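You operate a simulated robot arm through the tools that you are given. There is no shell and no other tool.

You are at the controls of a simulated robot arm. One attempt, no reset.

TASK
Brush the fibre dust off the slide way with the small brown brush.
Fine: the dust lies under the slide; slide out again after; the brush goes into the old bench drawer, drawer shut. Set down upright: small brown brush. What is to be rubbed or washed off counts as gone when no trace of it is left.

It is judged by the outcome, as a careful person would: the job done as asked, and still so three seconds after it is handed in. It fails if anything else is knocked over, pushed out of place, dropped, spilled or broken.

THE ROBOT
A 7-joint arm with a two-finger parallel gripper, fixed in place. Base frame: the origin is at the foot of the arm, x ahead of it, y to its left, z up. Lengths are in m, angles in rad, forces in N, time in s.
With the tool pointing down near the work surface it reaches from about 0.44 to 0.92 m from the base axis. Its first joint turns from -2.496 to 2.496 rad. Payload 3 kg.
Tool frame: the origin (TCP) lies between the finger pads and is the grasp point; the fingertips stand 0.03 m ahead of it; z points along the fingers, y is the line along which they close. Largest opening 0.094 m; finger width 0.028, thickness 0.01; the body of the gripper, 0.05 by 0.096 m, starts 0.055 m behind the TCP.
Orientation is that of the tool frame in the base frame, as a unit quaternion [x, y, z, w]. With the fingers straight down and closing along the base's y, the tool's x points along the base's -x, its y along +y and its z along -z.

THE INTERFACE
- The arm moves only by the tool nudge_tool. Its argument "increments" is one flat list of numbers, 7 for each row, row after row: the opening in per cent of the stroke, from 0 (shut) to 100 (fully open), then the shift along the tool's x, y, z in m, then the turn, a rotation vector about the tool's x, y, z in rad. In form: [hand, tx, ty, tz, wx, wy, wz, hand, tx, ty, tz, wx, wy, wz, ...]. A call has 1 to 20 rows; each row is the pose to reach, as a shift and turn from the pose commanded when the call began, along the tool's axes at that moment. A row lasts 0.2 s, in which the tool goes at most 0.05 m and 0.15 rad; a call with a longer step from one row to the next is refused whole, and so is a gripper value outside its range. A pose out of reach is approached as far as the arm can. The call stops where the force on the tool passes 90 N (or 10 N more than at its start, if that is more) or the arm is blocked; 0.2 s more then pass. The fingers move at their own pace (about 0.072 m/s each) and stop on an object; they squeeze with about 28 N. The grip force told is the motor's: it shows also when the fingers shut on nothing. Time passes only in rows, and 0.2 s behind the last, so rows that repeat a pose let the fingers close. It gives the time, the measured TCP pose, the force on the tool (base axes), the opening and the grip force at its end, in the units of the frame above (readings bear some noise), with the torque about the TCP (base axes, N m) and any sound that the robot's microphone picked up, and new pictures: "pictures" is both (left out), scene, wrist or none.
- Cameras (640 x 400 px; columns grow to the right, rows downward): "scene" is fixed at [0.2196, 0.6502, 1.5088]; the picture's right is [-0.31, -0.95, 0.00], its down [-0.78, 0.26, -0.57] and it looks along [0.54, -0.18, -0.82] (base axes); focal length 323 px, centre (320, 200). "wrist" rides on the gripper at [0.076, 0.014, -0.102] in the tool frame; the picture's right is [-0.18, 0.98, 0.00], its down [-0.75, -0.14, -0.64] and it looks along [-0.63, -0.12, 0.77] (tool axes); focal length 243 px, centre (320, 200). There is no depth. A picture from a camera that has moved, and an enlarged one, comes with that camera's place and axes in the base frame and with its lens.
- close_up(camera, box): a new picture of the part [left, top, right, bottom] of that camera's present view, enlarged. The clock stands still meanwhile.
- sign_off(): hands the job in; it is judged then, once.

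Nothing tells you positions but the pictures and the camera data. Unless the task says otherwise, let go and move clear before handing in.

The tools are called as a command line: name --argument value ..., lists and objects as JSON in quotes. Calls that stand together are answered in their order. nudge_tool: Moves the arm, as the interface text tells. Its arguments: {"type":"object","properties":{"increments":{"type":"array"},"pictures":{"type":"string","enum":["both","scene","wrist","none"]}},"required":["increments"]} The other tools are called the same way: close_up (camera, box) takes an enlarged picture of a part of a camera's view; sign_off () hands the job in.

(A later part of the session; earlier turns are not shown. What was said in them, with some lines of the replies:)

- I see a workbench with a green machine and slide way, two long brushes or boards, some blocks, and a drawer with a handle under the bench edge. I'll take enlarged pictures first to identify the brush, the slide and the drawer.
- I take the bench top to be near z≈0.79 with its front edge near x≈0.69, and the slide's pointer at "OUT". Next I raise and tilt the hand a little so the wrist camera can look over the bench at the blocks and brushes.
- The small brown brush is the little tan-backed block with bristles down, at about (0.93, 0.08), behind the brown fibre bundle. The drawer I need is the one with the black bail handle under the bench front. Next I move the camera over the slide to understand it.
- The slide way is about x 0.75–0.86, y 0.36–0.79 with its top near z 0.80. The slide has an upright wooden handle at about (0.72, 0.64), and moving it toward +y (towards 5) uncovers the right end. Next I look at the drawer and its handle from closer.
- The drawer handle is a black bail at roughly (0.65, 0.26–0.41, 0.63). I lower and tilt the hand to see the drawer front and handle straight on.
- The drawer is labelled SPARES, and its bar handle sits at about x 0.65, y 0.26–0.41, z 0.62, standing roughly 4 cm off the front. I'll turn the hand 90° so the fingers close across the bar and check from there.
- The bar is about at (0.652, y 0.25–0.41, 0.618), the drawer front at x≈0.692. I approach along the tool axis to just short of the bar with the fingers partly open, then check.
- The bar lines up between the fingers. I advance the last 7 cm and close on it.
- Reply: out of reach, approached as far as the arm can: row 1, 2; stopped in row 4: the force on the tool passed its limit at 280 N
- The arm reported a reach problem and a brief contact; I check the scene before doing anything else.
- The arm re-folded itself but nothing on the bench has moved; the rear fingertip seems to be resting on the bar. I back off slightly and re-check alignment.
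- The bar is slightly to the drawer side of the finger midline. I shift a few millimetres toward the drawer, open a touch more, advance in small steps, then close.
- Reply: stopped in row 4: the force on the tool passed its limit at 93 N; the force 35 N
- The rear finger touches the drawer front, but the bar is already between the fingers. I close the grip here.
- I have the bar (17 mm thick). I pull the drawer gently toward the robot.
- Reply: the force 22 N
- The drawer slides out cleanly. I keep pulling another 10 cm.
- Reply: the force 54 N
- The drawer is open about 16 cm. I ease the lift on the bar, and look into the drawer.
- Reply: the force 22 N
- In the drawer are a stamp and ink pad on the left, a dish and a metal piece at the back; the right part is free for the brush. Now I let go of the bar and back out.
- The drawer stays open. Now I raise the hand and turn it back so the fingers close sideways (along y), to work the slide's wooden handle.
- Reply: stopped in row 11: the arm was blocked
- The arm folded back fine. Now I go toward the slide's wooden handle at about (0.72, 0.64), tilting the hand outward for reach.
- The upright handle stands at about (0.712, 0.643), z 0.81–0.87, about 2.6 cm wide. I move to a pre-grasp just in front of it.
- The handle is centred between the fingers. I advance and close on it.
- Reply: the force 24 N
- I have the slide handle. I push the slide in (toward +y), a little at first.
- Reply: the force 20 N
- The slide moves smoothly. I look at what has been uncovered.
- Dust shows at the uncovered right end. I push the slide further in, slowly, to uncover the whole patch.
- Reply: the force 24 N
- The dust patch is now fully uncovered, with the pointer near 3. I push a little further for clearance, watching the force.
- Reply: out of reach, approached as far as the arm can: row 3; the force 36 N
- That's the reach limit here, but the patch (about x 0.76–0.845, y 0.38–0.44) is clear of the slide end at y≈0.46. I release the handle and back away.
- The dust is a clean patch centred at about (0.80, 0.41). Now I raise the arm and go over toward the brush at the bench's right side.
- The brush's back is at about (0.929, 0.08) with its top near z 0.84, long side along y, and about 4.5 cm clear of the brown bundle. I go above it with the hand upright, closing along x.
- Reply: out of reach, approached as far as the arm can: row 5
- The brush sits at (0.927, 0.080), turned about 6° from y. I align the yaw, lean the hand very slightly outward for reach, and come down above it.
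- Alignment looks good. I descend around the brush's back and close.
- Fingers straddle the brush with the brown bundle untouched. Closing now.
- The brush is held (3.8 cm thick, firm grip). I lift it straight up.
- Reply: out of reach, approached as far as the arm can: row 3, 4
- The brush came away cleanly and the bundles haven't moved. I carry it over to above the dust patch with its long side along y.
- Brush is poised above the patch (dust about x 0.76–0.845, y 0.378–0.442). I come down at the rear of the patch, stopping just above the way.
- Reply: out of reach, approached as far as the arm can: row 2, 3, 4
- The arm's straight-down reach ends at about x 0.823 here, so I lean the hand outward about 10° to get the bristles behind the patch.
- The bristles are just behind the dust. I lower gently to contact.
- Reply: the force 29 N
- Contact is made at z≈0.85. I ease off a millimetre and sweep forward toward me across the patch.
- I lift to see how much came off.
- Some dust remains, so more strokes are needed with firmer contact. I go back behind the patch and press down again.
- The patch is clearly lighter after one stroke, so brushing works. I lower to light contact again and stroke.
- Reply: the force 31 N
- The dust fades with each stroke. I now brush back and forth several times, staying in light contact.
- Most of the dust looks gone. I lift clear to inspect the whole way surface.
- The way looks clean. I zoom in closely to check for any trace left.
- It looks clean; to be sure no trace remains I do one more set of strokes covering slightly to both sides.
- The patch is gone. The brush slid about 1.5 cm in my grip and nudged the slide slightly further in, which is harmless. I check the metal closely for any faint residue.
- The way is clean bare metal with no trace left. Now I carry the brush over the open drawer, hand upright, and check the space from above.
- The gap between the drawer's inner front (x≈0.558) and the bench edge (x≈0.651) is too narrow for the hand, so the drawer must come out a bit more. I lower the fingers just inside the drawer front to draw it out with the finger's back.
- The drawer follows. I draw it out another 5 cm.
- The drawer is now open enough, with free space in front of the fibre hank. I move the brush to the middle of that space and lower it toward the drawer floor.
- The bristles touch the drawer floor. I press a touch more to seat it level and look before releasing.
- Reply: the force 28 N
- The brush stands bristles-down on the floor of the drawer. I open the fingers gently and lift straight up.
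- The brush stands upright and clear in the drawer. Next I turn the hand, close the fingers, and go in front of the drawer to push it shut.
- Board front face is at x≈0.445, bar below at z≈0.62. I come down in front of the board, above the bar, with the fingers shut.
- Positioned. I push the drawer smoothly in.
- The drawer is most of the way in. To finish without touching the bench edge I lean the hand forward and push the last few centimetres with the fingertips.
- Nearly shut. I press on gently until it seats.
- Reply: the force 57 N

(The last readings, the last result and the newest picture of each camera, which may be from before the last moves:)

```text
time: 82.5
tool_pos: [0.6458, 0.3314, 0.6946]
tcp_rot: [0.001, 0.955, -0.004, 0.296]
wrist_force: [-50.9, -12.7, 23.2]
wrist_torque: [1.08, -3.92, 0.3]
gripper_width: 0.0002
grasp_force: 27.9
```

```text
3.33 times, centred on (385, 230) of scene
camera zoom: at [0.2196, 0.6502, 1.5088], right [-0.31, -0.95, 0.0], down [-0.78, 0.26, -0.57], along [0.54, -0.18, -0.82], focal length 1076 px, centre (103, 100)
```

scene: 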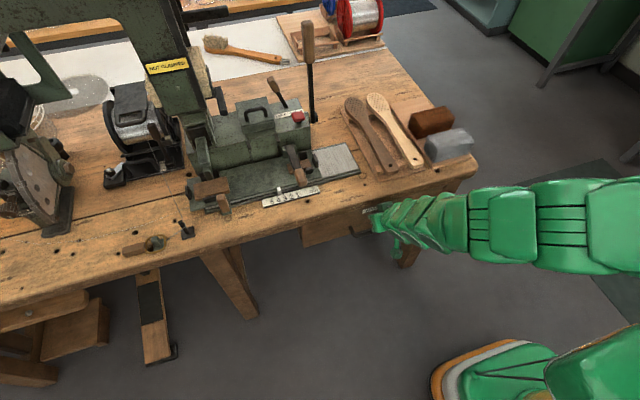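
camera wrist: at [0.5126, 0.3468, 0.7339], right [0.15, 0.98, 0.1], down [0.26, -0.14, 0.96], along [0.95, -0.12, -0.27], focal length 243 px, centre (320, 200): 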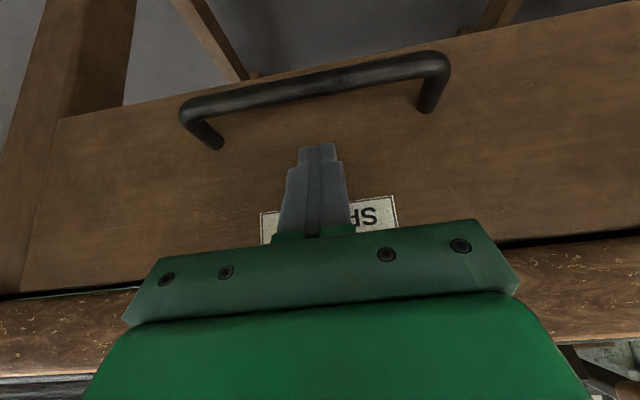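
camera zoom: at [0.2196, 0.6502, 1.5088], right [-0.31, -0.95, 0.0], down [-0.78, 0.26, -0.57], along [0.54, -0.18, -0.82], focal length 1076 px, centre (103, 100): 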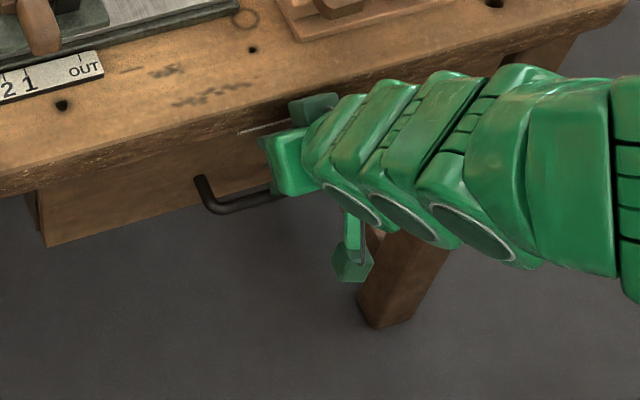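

The drawer is seated shut (the front stopped firmly). I back away and check it.

nudge_tool --increments '[0, 0.0164, 0, -0.0114, 0, 0, 0, 0, 0.0493, 0, -0.0341, 0, 0, 0, 0, 0.0658, 0, -0.0755, 0, 0, 0, 0, 0.0576, 0, -0.1237, 0, 0, 0, 0, 0.0392, 0, -0.165, 0, 0, 0]' --pictures "both"

close_up --camera "scene" --box '[290, 170, 480, 290]'

close_up --camera "scene" --box '[180, 120, 380, 220]'

```text
time: 83.7
tool_pos: [0.5214, 0.3338, 0.808]
tcp_rot: [0.001, 0.955, -0.003, 0.297]
wrist_force: [-0.5, -0.8, 0.1]
wrist_torque: [0.02, 0.01, 0.04]
gripper_width: 0.0
grasp_force: 27.7
camera wrist: at [0.3991, 0.3492, 0.8471], right [0.15, 0.98, 0.1], down [0.26, -0.14, 0.96], along [0.95, -0.12, -0.27], focal length 243 px, centre (320, 200)
```

scene: 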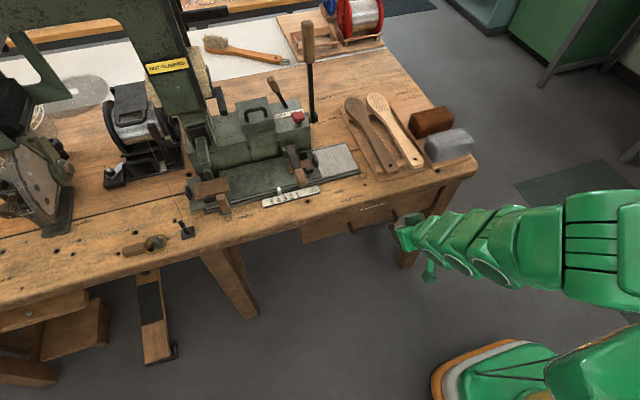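
wrist: 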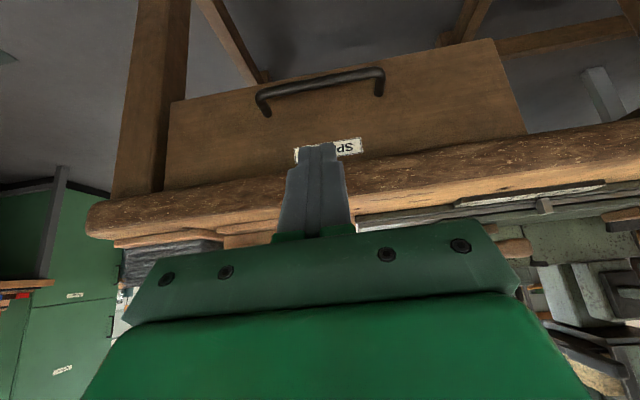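

```text
3.33 times, centred on (385, 230) of scene
camera zoom: at [0.2196, 0.6502, 1.5088], right [-0.31, -0.95, 0.0], down [-0.78, 0.26, -0.57], along [0.54, -0.18, -0.82], focal length 1076 px, centre (103, 100)
```

zoom: 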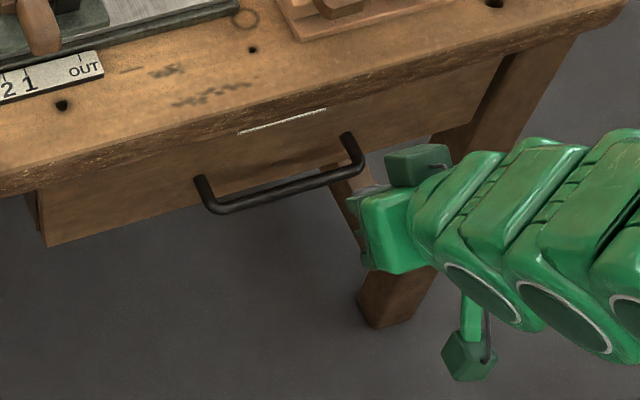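

```text
3.20 times, centred on (280, 170) of scene
camera zoom: at [0.2196, 0.6502, 1.5088], right [-0.31, -0.95, 0.0], down [-0.78, 0.26, -0.57], along [0.54, -0.18, -0.82], focal length 1033 px, centre (448, 296)
```

zoom: 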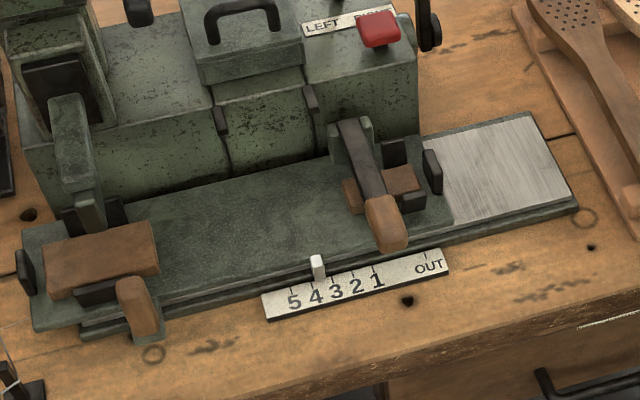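

The drawer is shut just as it was, and the whole exposed way is clean. Now I go back to the slide handle (at about y 0.736) to bring the slide out again.

nudge_tool --increments '[20, -0.0154, 0.0221, -0.0348, 0, 0, 0, 40, -0.0307, 0.0441, -0.0695, 0, 0, 0, 60, -0.0461, 0.0662, -0.1043, 0, 0, 0, 60, -0.0594, 0.1062, -0.1024, 0, -0.04, 0, 60, -0.0727, 0.1462, -0.1005, 0, -0.08, 0, 60, -0.086, 0.1862, -0.0985, 0, -0.13, 0, 60, -0.0992, 0.2262, -0.0966, 0, -0.18, 0, 60, -0.1125, 0.2662, -0.0947, 0, -0.23, 0, 60, -0.1165, 0.3002, -0.0829, 0, -0.27, 0, 60, -0.1204, 0.3342, -0.071, 0, -0.31, 0, 60, -0.1244, 0.3682, -0.0592, 0, -0.35, 0, 60, -0.1283, 0.4022, -0.0474, 0, -0.395, 0]' --pictures "both"

close_up --camera "wrist" --box '[180, 0, 480, 200]'

```text
time: 86.3
tool_pos: [0.5995, 0.7326, 0.9183]
tcp_rot: [0.0, 0.878, -0.002, 0.478]
wrist_force: [0.0, 0.3, -3.4]
wrist_torque: [0.06, -0.24, 0.02]
gripper_width: 0.0566
grasp_force: 0.0
camera wrist: at [0.4716, 0.7479, 0.9083], right [0.1, 0.98, 0.15], down [-0.13, -0.14, 0.98], along [0.99, -0.12, 0.12], focal length 243 px, centre (320, 200)
```

scene: 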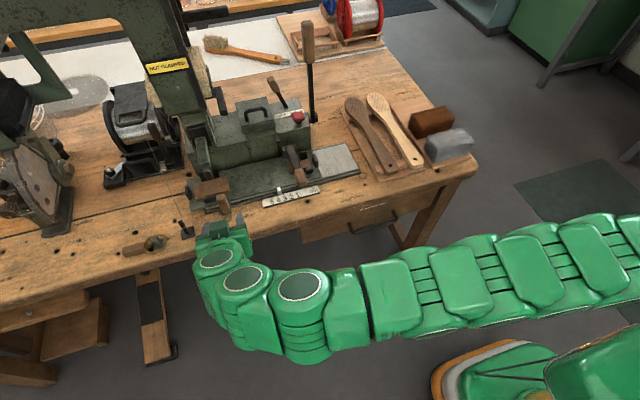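
wrist: 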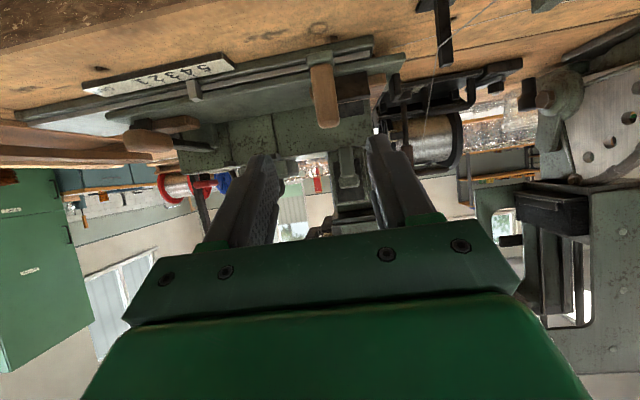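

```text
2.00 times, centred on (330, 100) of wrist
camera zoom: at [0.4716, 0.7479, 0.9083], right [0.1, 0.98, 0.15], down [-0.13, -0.14, 0.98], along [0.99, -0.12, 0.12], focal length 485 px, centre (300, 400)
```

zoom: 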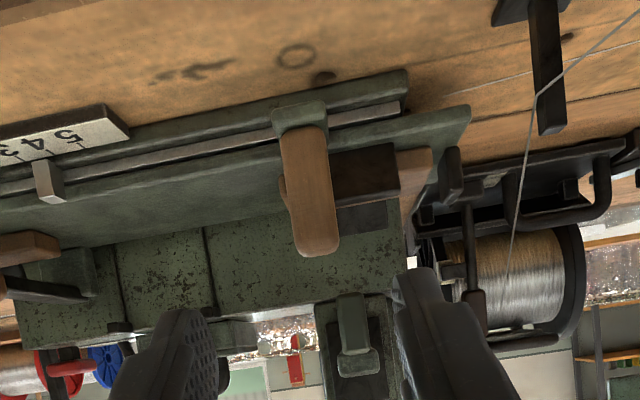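

nudge_tool --increments '[60, 0.0003, 0.002, 0.03, 0, 0, 0, 60, 0.0005, 0.0044, 0.06, 0, 0, 0, 60, 0.0006, 0.0044, 0.085, 0, 0, 0]' --pictures "both"

close_up --camera "wrist" --box '[180, 0, 480, 200]'

```text
time: 87.1
tool_pos: [0.6712, 0.7377, 0.8706]
tcp_rot: [0.001, 0.878, -0.004, 0.478]
wrist_force: [-0.7, -0.3, -0.7]
wrist_torque: [0.03, -0.02, -0.01]
gripper_width: 0.0563
grasp_force: 0.1
camera wrist: at [0.5435, 0.7523, 0.8605], right [0.1, 0.98, 0.15], down [-0.13, -0.14, 0.98], along [0.99, -0.12, 0.11], focal length 243 px, centre (320, 200)
```

scene: 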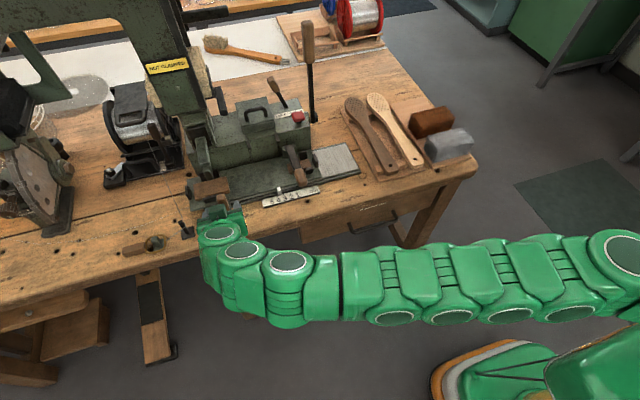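
wrist: 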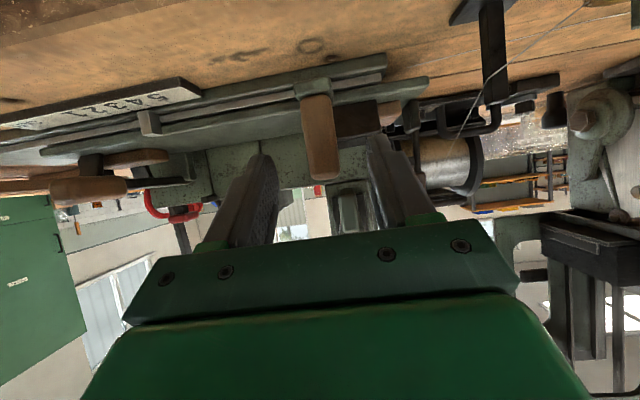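

```text
2.00 times, centred on (330, 100) of wrist
camera zoom: at [0.5435, 0.7523, 0.8605], right [0.1, 0.98, 0.15], down [-0.13, -0.14, 0.98], along [0.99, -0.12, 0.11], focal length 485 px, centre (300, 400)
```

zoom: 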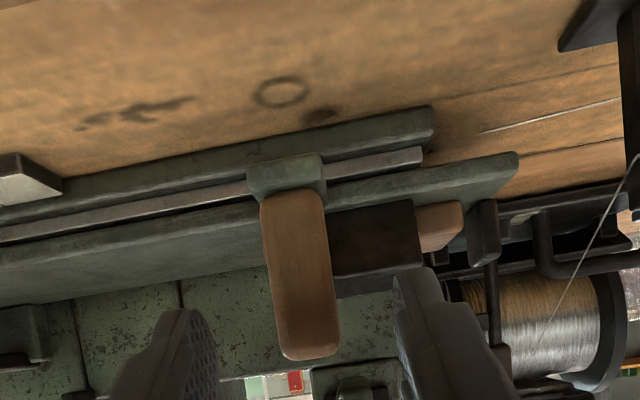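

Handle is centred between the fingers. I advance and grip it.

nudge_tool --increments '[60, 0, 0, 0.018, 0, 0, 0, 60, 0, 0, 0.031, 0, 0, 0, 30, 0, 0, 0.031, 0, 0, 0, 0, 0, 0, 0.031, 0, 0, 0, 0, 0, 0, 0.031, 0, 0, 0]' --pictures "none"

close_up --camera "wrist" --box '[180, 0, 480, 200]'

close_up --camera "scene" --box '[180, 120, 380, 220]'

```text
time: 88.3
tool_pos: [0.6981, 0.7392, 0.8535]
tcp_rot: [0.0, 0.879, -0.003, 0.477]
wrist_force: [-2.2, 0.9, -5.8]
wrist_torque: [1.07, -0.6, 0.07]
gripper_width: 0.0217
grasp_force: 44.6
```

```text
2.00 times, centred on (330, 100) of wrist
camera zoom: at [0.5695, 0.7529, 0.8448], right [0.1, 0.98, 0.15], down [-0.13, -0.14, 0.98], along [0.99, -0.12, 0.11], focal length 485 px, centre (300, 400)
```

zoom: 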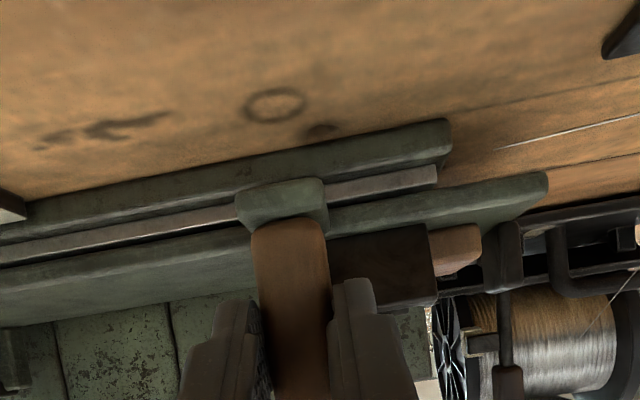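

```text
3.20 times, centred on (280, 170) of scene
camera zoom: at [0.2196, 0.6502, 1.5088], right [-0.31, -0.95, 0.0], down [-0.78, 0.26, -0.57], along [0.54, -0.18, -0.82], focal length 1033 px, centre (448, 296)
```

zoom: 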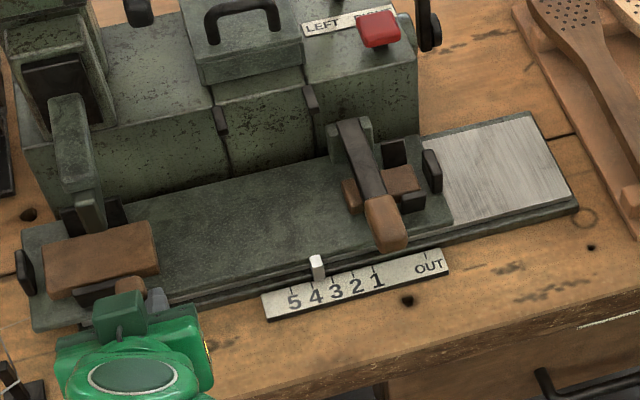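

Gripped. I draw the slide back out toward OUT, stopping just short to check the pointer.

nudge_tool --increments '[0, 0, -0.008, 0, 0, 0, 0, 0, 0, -0.02, 0.0001, 0, 0, 0, 0, 0.0001, -0.032, 0.0002, 0, 0, 0, 0, 0.0001, -0.044, 0.0002, 0, 0, 0, 0, 0.0002, -0.056, 0.0003, 0, 0, 0, 0, 0.0002, -0.068, 0.0004, 0, 0, 0, 0, 0.0002, -0.078, 0.0004, 0, 0, 0, 0, 0.0003, -0.084, 0.0004, 0, 0, 0]' --pictures "both"

close_up --camera "scene" --box '[180, 120, 380, 220]'

close_up --camera "scene" --box '[280, 130, 380, 220]'

```text
time: 90.1
tool_pos: [0.6971, 0.6554, 0.8549]
tcp_rot: [-0.001, 0.878, -0.002, 0.479]
wrist_force: [-10.2, 0.2, 11.6]
wrist_torque: [0.68, 0.36, 0.06]
gripper_width: 0.0217
grasp_force: 45.0
camera wrist: at [0.5695, 0.6703, 0.8446], right [0.1, 0.98, 0.15], down [-0.13, -0.14, 0.98], along [0.99, -0.12, 0.12], focal length 243 px, centre (320, 200)
```

scene: 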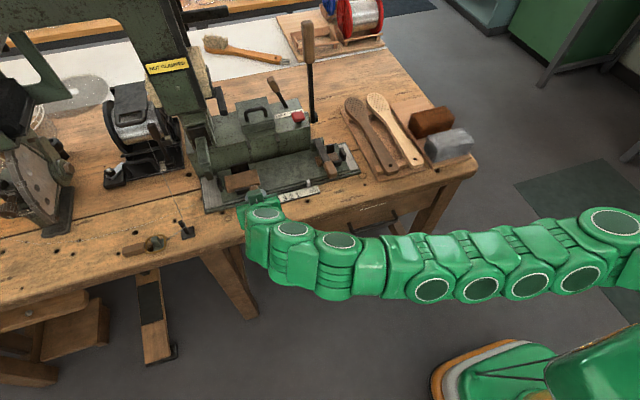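
wrist: 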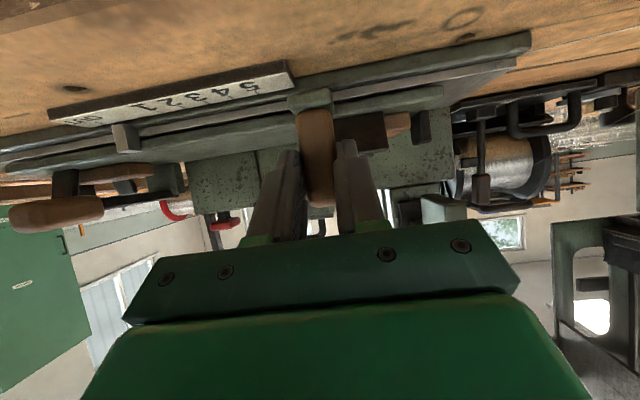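

```text
3.20 times, centred on (280, 170) of scene
camera zoom: at [0.2196, 0.6502, 1.5088], right [-0.31, -0.95, 0.0], down [-0.78, 0.26, -0.57], along [0.54, -0.18, -0.82], focal length 1033 px, centre (448, 296)
```

zoom: 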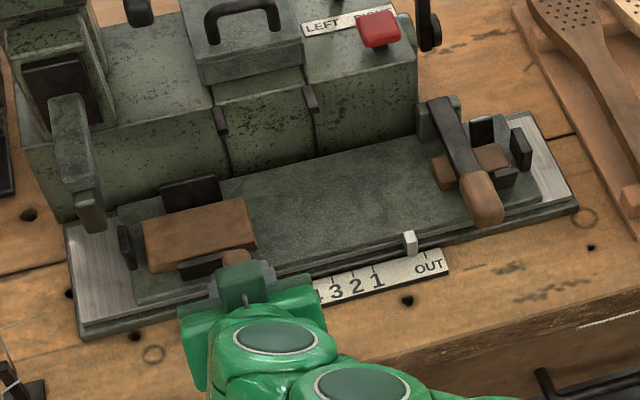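

```text
4.44 times, centred on (330, 175) of scene
camera zoom: at [0.2196, 0.6502, 1.5088], right [-0.31, -0.95, 0.0], down [-0.78, 0.26, -0.57], along [0.54, -0.18, -0.82], focal length 1434 px, centre (276, 311)
```

zoom: 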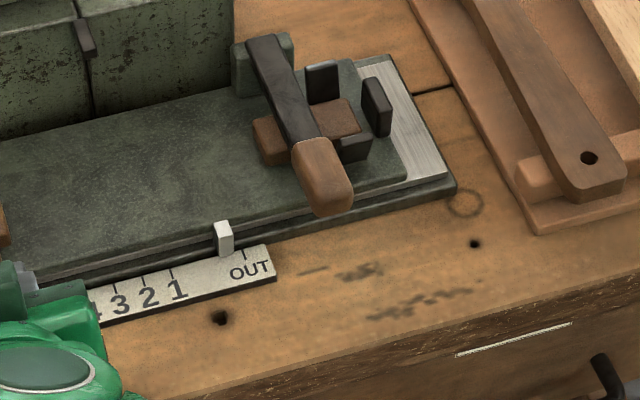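

The pointer is about 1 cm short of OUT. I finish the last centimetre slowly.

nudge_tool --increments '[0, 0, -0.004, 0.0002, 0, 0, 0, 0, 0, -0.0075, 0.0003, 0, 0, 0, 0, 0, -0.0098, 0.0003, 0, 0, 0]' --pictures "none"

close_up --camera "scene" --box '[280, 130, 380, 220]'

close_up --camera "scene" --box '[290, 175, 330, 205]'

```text
time: 90.9
tool_pos: [0.6971, 0.6456, 0.8553]
tcp_rot: [-0.001, 0.878, -0.001, 0.479]
wrist_force: [-15.5, 1.0, 22.5]
wrist_torque: [0.38, 0.46, 0.01]
gripper_width: 0.0218
grasp_force: 45.2
```

```text
4.44 times, centred on (330, 175) of scene
camera zoom: at [0.2196, 0.6502, 1.5088], right [-0.31, -0.95, 0.0], down [-0.78, 0.26, -0.57], along [0.54, -0.18, -0.82], focal length 1434 px, centre (276, 311)
```

zoom: 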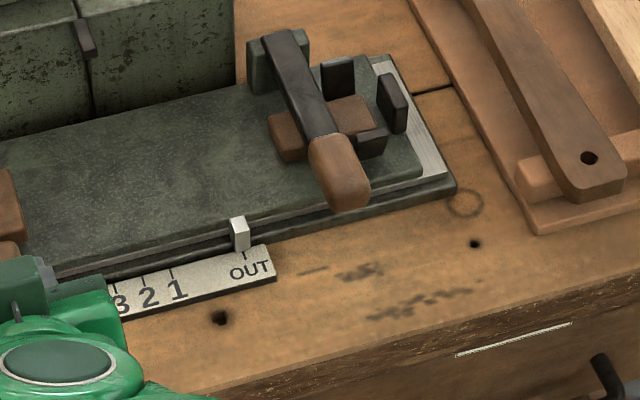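

```text
13.33 times, centred on (310, 190) of scene
camera zoom: at [0.2196, 0.6502, 1.5088], right [-0.31, -0.95, 0.0], down [-0.78, 0.26, -0.57], along [0.54, -0.18, -0.82], focal length 4303 px, centre (453, 333)
```

zoom: 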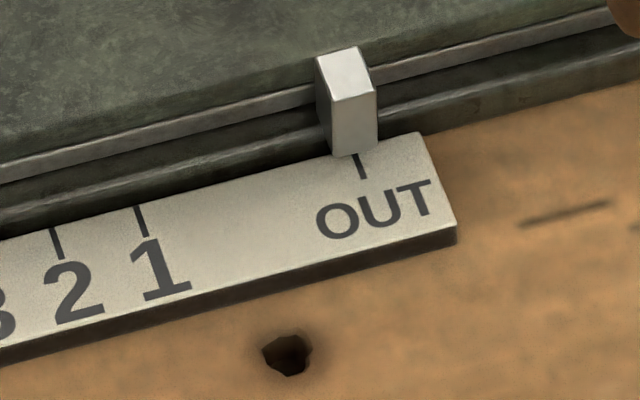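

The pointer is back exactly at OUT. I release the handle and withdraw straight back.

nudge_tool --increments '[30, 0, 0, 0, 0, 0, 0, 60, 0, 0, 0, 0, 0, 0, 60, 0, 0, 0, 0, 0, 0, 60, 0, 0, -0.025, 0, 0, 0, 60, 0, 0, -0.06, 0, 0, 0, 60, 0, 0, -0.1, 0, 0, 0]' --pictures "both"

close_up --camera "scene" --box '[180, 120, 380, 220]'

close_up --camera "scene" --box '[290, 175, 330, 205]'

```text
time: 92.1
tool_pos: [0.6549, 0.6408, 0.8096]
tcp_rot: [0.003, 0.9, -0.006, 0.436]
wrist_force: [-0.6, 4.9, 12.6]
wrist_torque: [0.55, -0.14, 0.1]
gripper_width: 0.059
grasp_force: 2.3
stopped in row 5: the force on the tool passed its limit at 157 N (the readings are from after the stop); the commanded pose is now the measured one
camera wrist: at [0.5266, 0.6556, 0.8119], right [0.12, 0.98, 0.14], down [-0.04, -0.13, 0.99], along [0.99, -0.13, 0.02], focal length 243 px, centre (320, 200)
```

scene: 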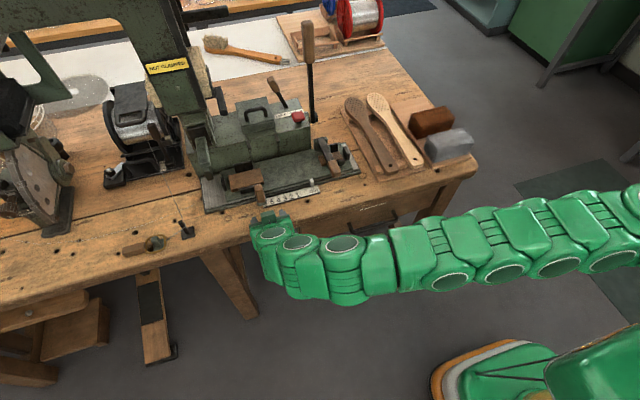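
wrist: 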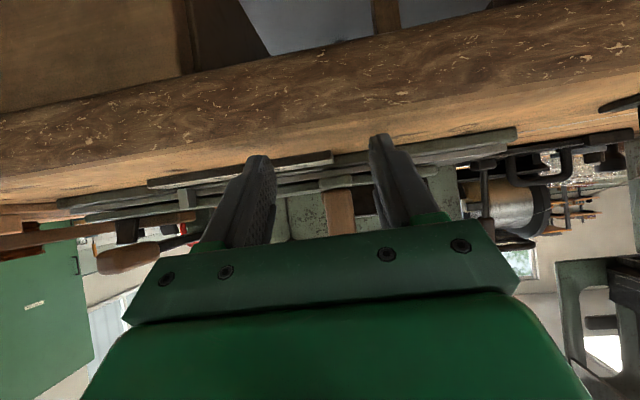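

```text
3.20 times, centred on (280, 170) of scene
camera zoom: at [0.2196, 0.6502, 1.5088], right [-0.31, -0.95, 0.0], down [-0.78, 0.26, -0.57], along [0.54, -0.18, -0.82], focal length 1033 px, centre (448, 296)
```

zoom: 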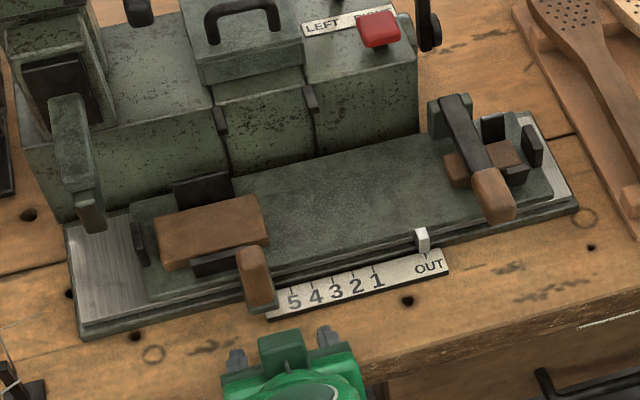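

```text
13.33 times, centred on (310, 190) of scene
camera zoom: at [0.2196, 0.6502, 1.5088], right [-0.31, -0.95, 0.0], down [-0.78, 0.26, -0.57], along [0.54, -0.18, -0.82], focal length 4303 px, centre (453, 333)
```

zoom: 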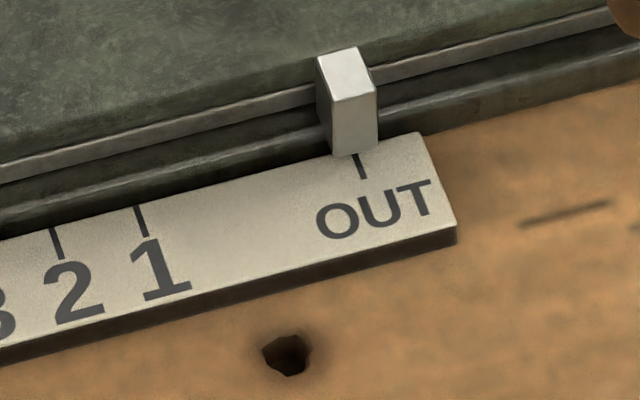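

The arm re-folded as it withdrew and the fingertips touched the bare bench top, but the slide, handle and everything else stand as they were. I lift gently up and back.

nudge_tool --increments '[60, -0.008, 0, -0.012, 0, 0, 0, 60, -0.02, 0, -0.032, 0, 0, 0, 60, -0.0285, 0, -0.0608, 0, 0, 0]' --pictures "both"

close_up --camera "scene" --box '[180, 150, 320, 240]'

```text
time: 92.9
tool_pos: [0.6252, 0.6394, 0.8684]
tcp_rot: [0.004, 0.901, -0.006, 0.434]
wrist_force: [0.4, -0.4, -0.2]
wrist_torque: [-0.01, -0.03, 0.0]
gripper_width: 0.0566
grasp_force: 0.0
camera wrist: at [0.4973, 0.6551, 0.8705], right [0.13, 0.98, 0.14], down [-0.04, -0.13, 0.99], along [0.99, -0.13, 0.02], focal length 243 px, centre (320, 200)
```

scene: 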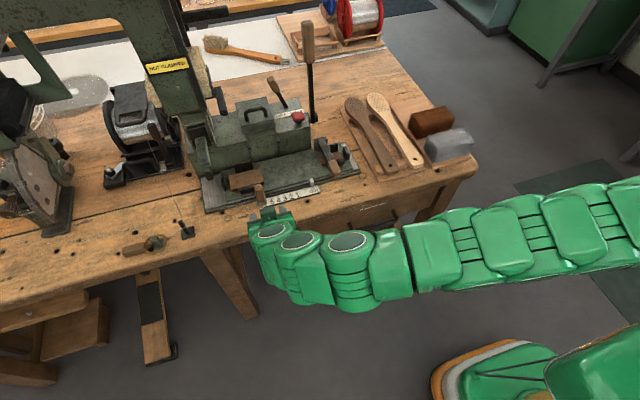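
wrist: 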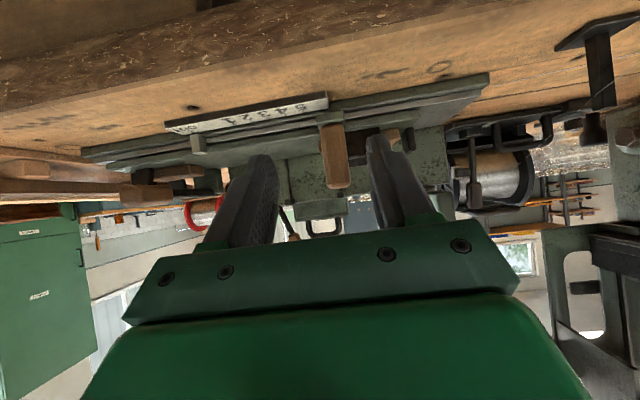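

```text
4.44 times, centred on (250, 195) of scene
camera zoom: at [0.2196, 0.6502, 1.5088], right [-0.31, -0.95, 0.0], down [-0.78, 0.26, -0.57], along [0.54, -0.18, -0.82], focal length 1434 px, centre (631, 222)
```

zoom: 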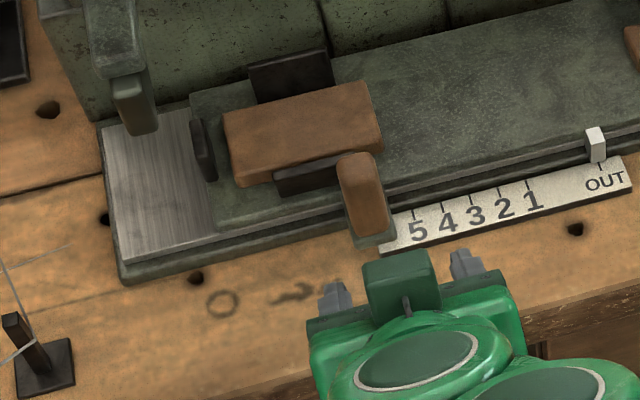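

Everything stands as it should. I retreat up and away from the bench.

nudge_tool --increments '[60, -0.0127, -0.015, -0.0266, 0, 0.06, 0, 60, -0.0253, -0.04, -0.0532, 0, 0.13, 0, 60, -0.038, -0.07, -0.0797, 0, 0.22, 0, 60, -0.0506, -0.105, -0.1063, 0, 0.31, 0, 60, -0.0633, -0.14, -0.1329, 0, 0.4, 0]' --pictures "none"

nudge_tool --increments '[60, 0, -0.03, -0.02, 0, 0.05, 0, 60, 0, -0.07, -0.04, 0, 0.1, 0, 60, 0, -0.11, -0.06, 0, 0.15, 0, 60, 0, -0.15, -0.08, 0, 0.2, 0]' --pictures "both"

close_up --camera "scene" --box '[180, 90, 400, 220]'

close_up --camera "scene" --box '[290, 80, 490, 280]'

```text
time: 94.1
tool_pos: [0.5559, 0.4997, 1.0029]
tcp_rot: [0.005, 0.969, -0.005, 0.248]
wrist_force: [-0.2, 1.1, -0.5]
wrist_torque: [-0.01, -0.01, 0.0]
gripper_width: 0.0562
grasp_force: 0.1
```

```text
time: 95.1
tool_pos: [0.5181, 0.3524, 1.0725]
tcp_rot: [0.004, 0.989, -0.005, 0.148]
wrist_force: [-0.2, 0.8, 0.9]
wrist_torque: [-0.01, 0.05, 0.01]
gripper_width: 0.0563
grasp_force: 0.0
camera wrist: at [0.4163, 0.3684, 1.1459], right [0.19, 0.98, 0.05], down [0.53, -0.14, 0.84], along [0.83, -0.13, -0.55], focal length 243 px, centre (320, 200)
```

scene: 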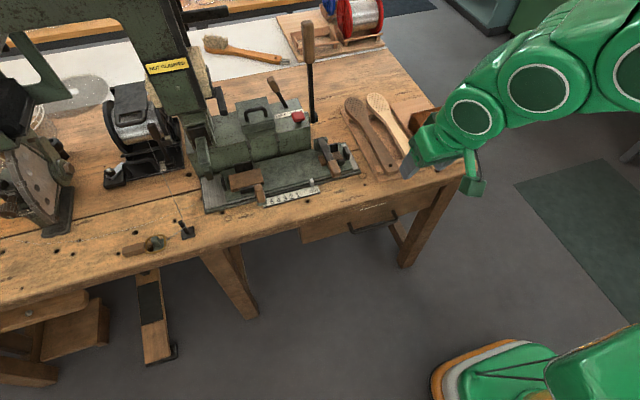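
wrist: 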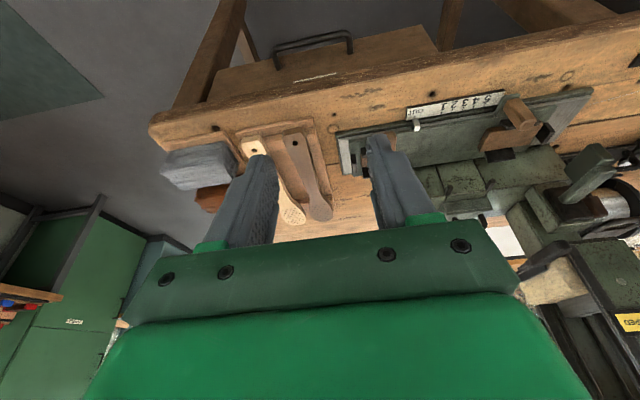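

```text
2.91 times, centred on (290, 155) of scene
camera zoom: at [0.2196, 0.6502, 1.5088], right [-0.31, -0.95, 0.0], down [-0.78, 0.26, -0.57], along [0.54, -0.18, -0.82], focal length 939 px, centre (407, 331)
```

zoom: 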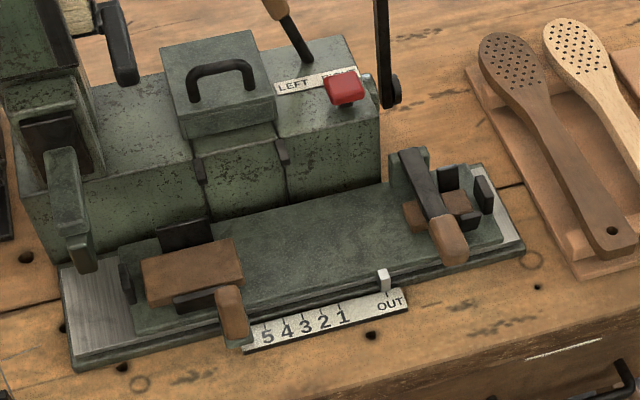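

```text
2.00 times, centred on (390, 180) of scene
camera zoom: at [0.2196, 0.6502, 1.5088], right [-0.31, -0.95, 0.0], down [-0.78, 0.26, -0.57], along [0.54, -0.18, -0.82], focal length 646 px, centre (180, 240)
```

zoom: 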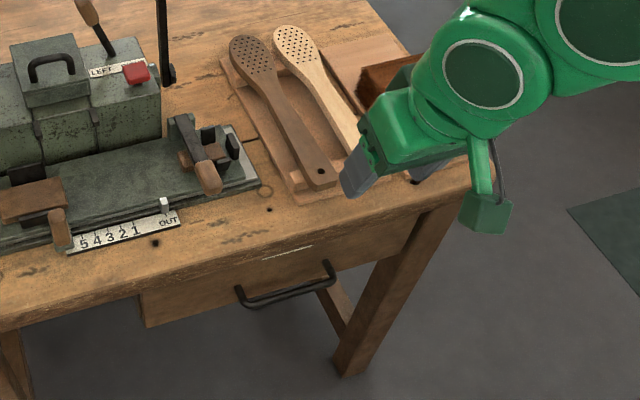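

The way has been brushed clean and the slide is back at OUT. The brush stands upright in the SPARES drawer, the drawer is shut, and the arm is clear of the bench. I hand the job in.

sign_off

```text
The job is handed in.
```

I brushed the fibre dust off the slide way and handed the job in.

- **Way:** No dust showed in close-up pictures of the uncovered metal after the last strokes.
- **Slide:** It is back out, with the pointer on the OUT mark where it started.
- **Brush:** I stood it bristles down in the SPARES drawer. I took this as the old bench drawer because the other drawer, with the round knob, is out of the arm's reach. The brush was still upright when I last saw it, before the drawer's final 6–7 cm of closing.
- **Drawer:** It is shut, looks the same as at the start, and stopped firmly when I pushed it home.

**Unplanned contacts:**
- A fingertip hit the drawer front and bar while I was taking hold of the handle (about 280 N for a moment).
- The fingertips touched the bare bench top as I let go of the slide (about 157 N).
- While brushing, the brush slid about 1.5 cm in the grip and pushed the slide about a centimetre further in, before I brought it back out.

I saw nothing knocked over, moved out of place or damaged in the pictures afterwards.
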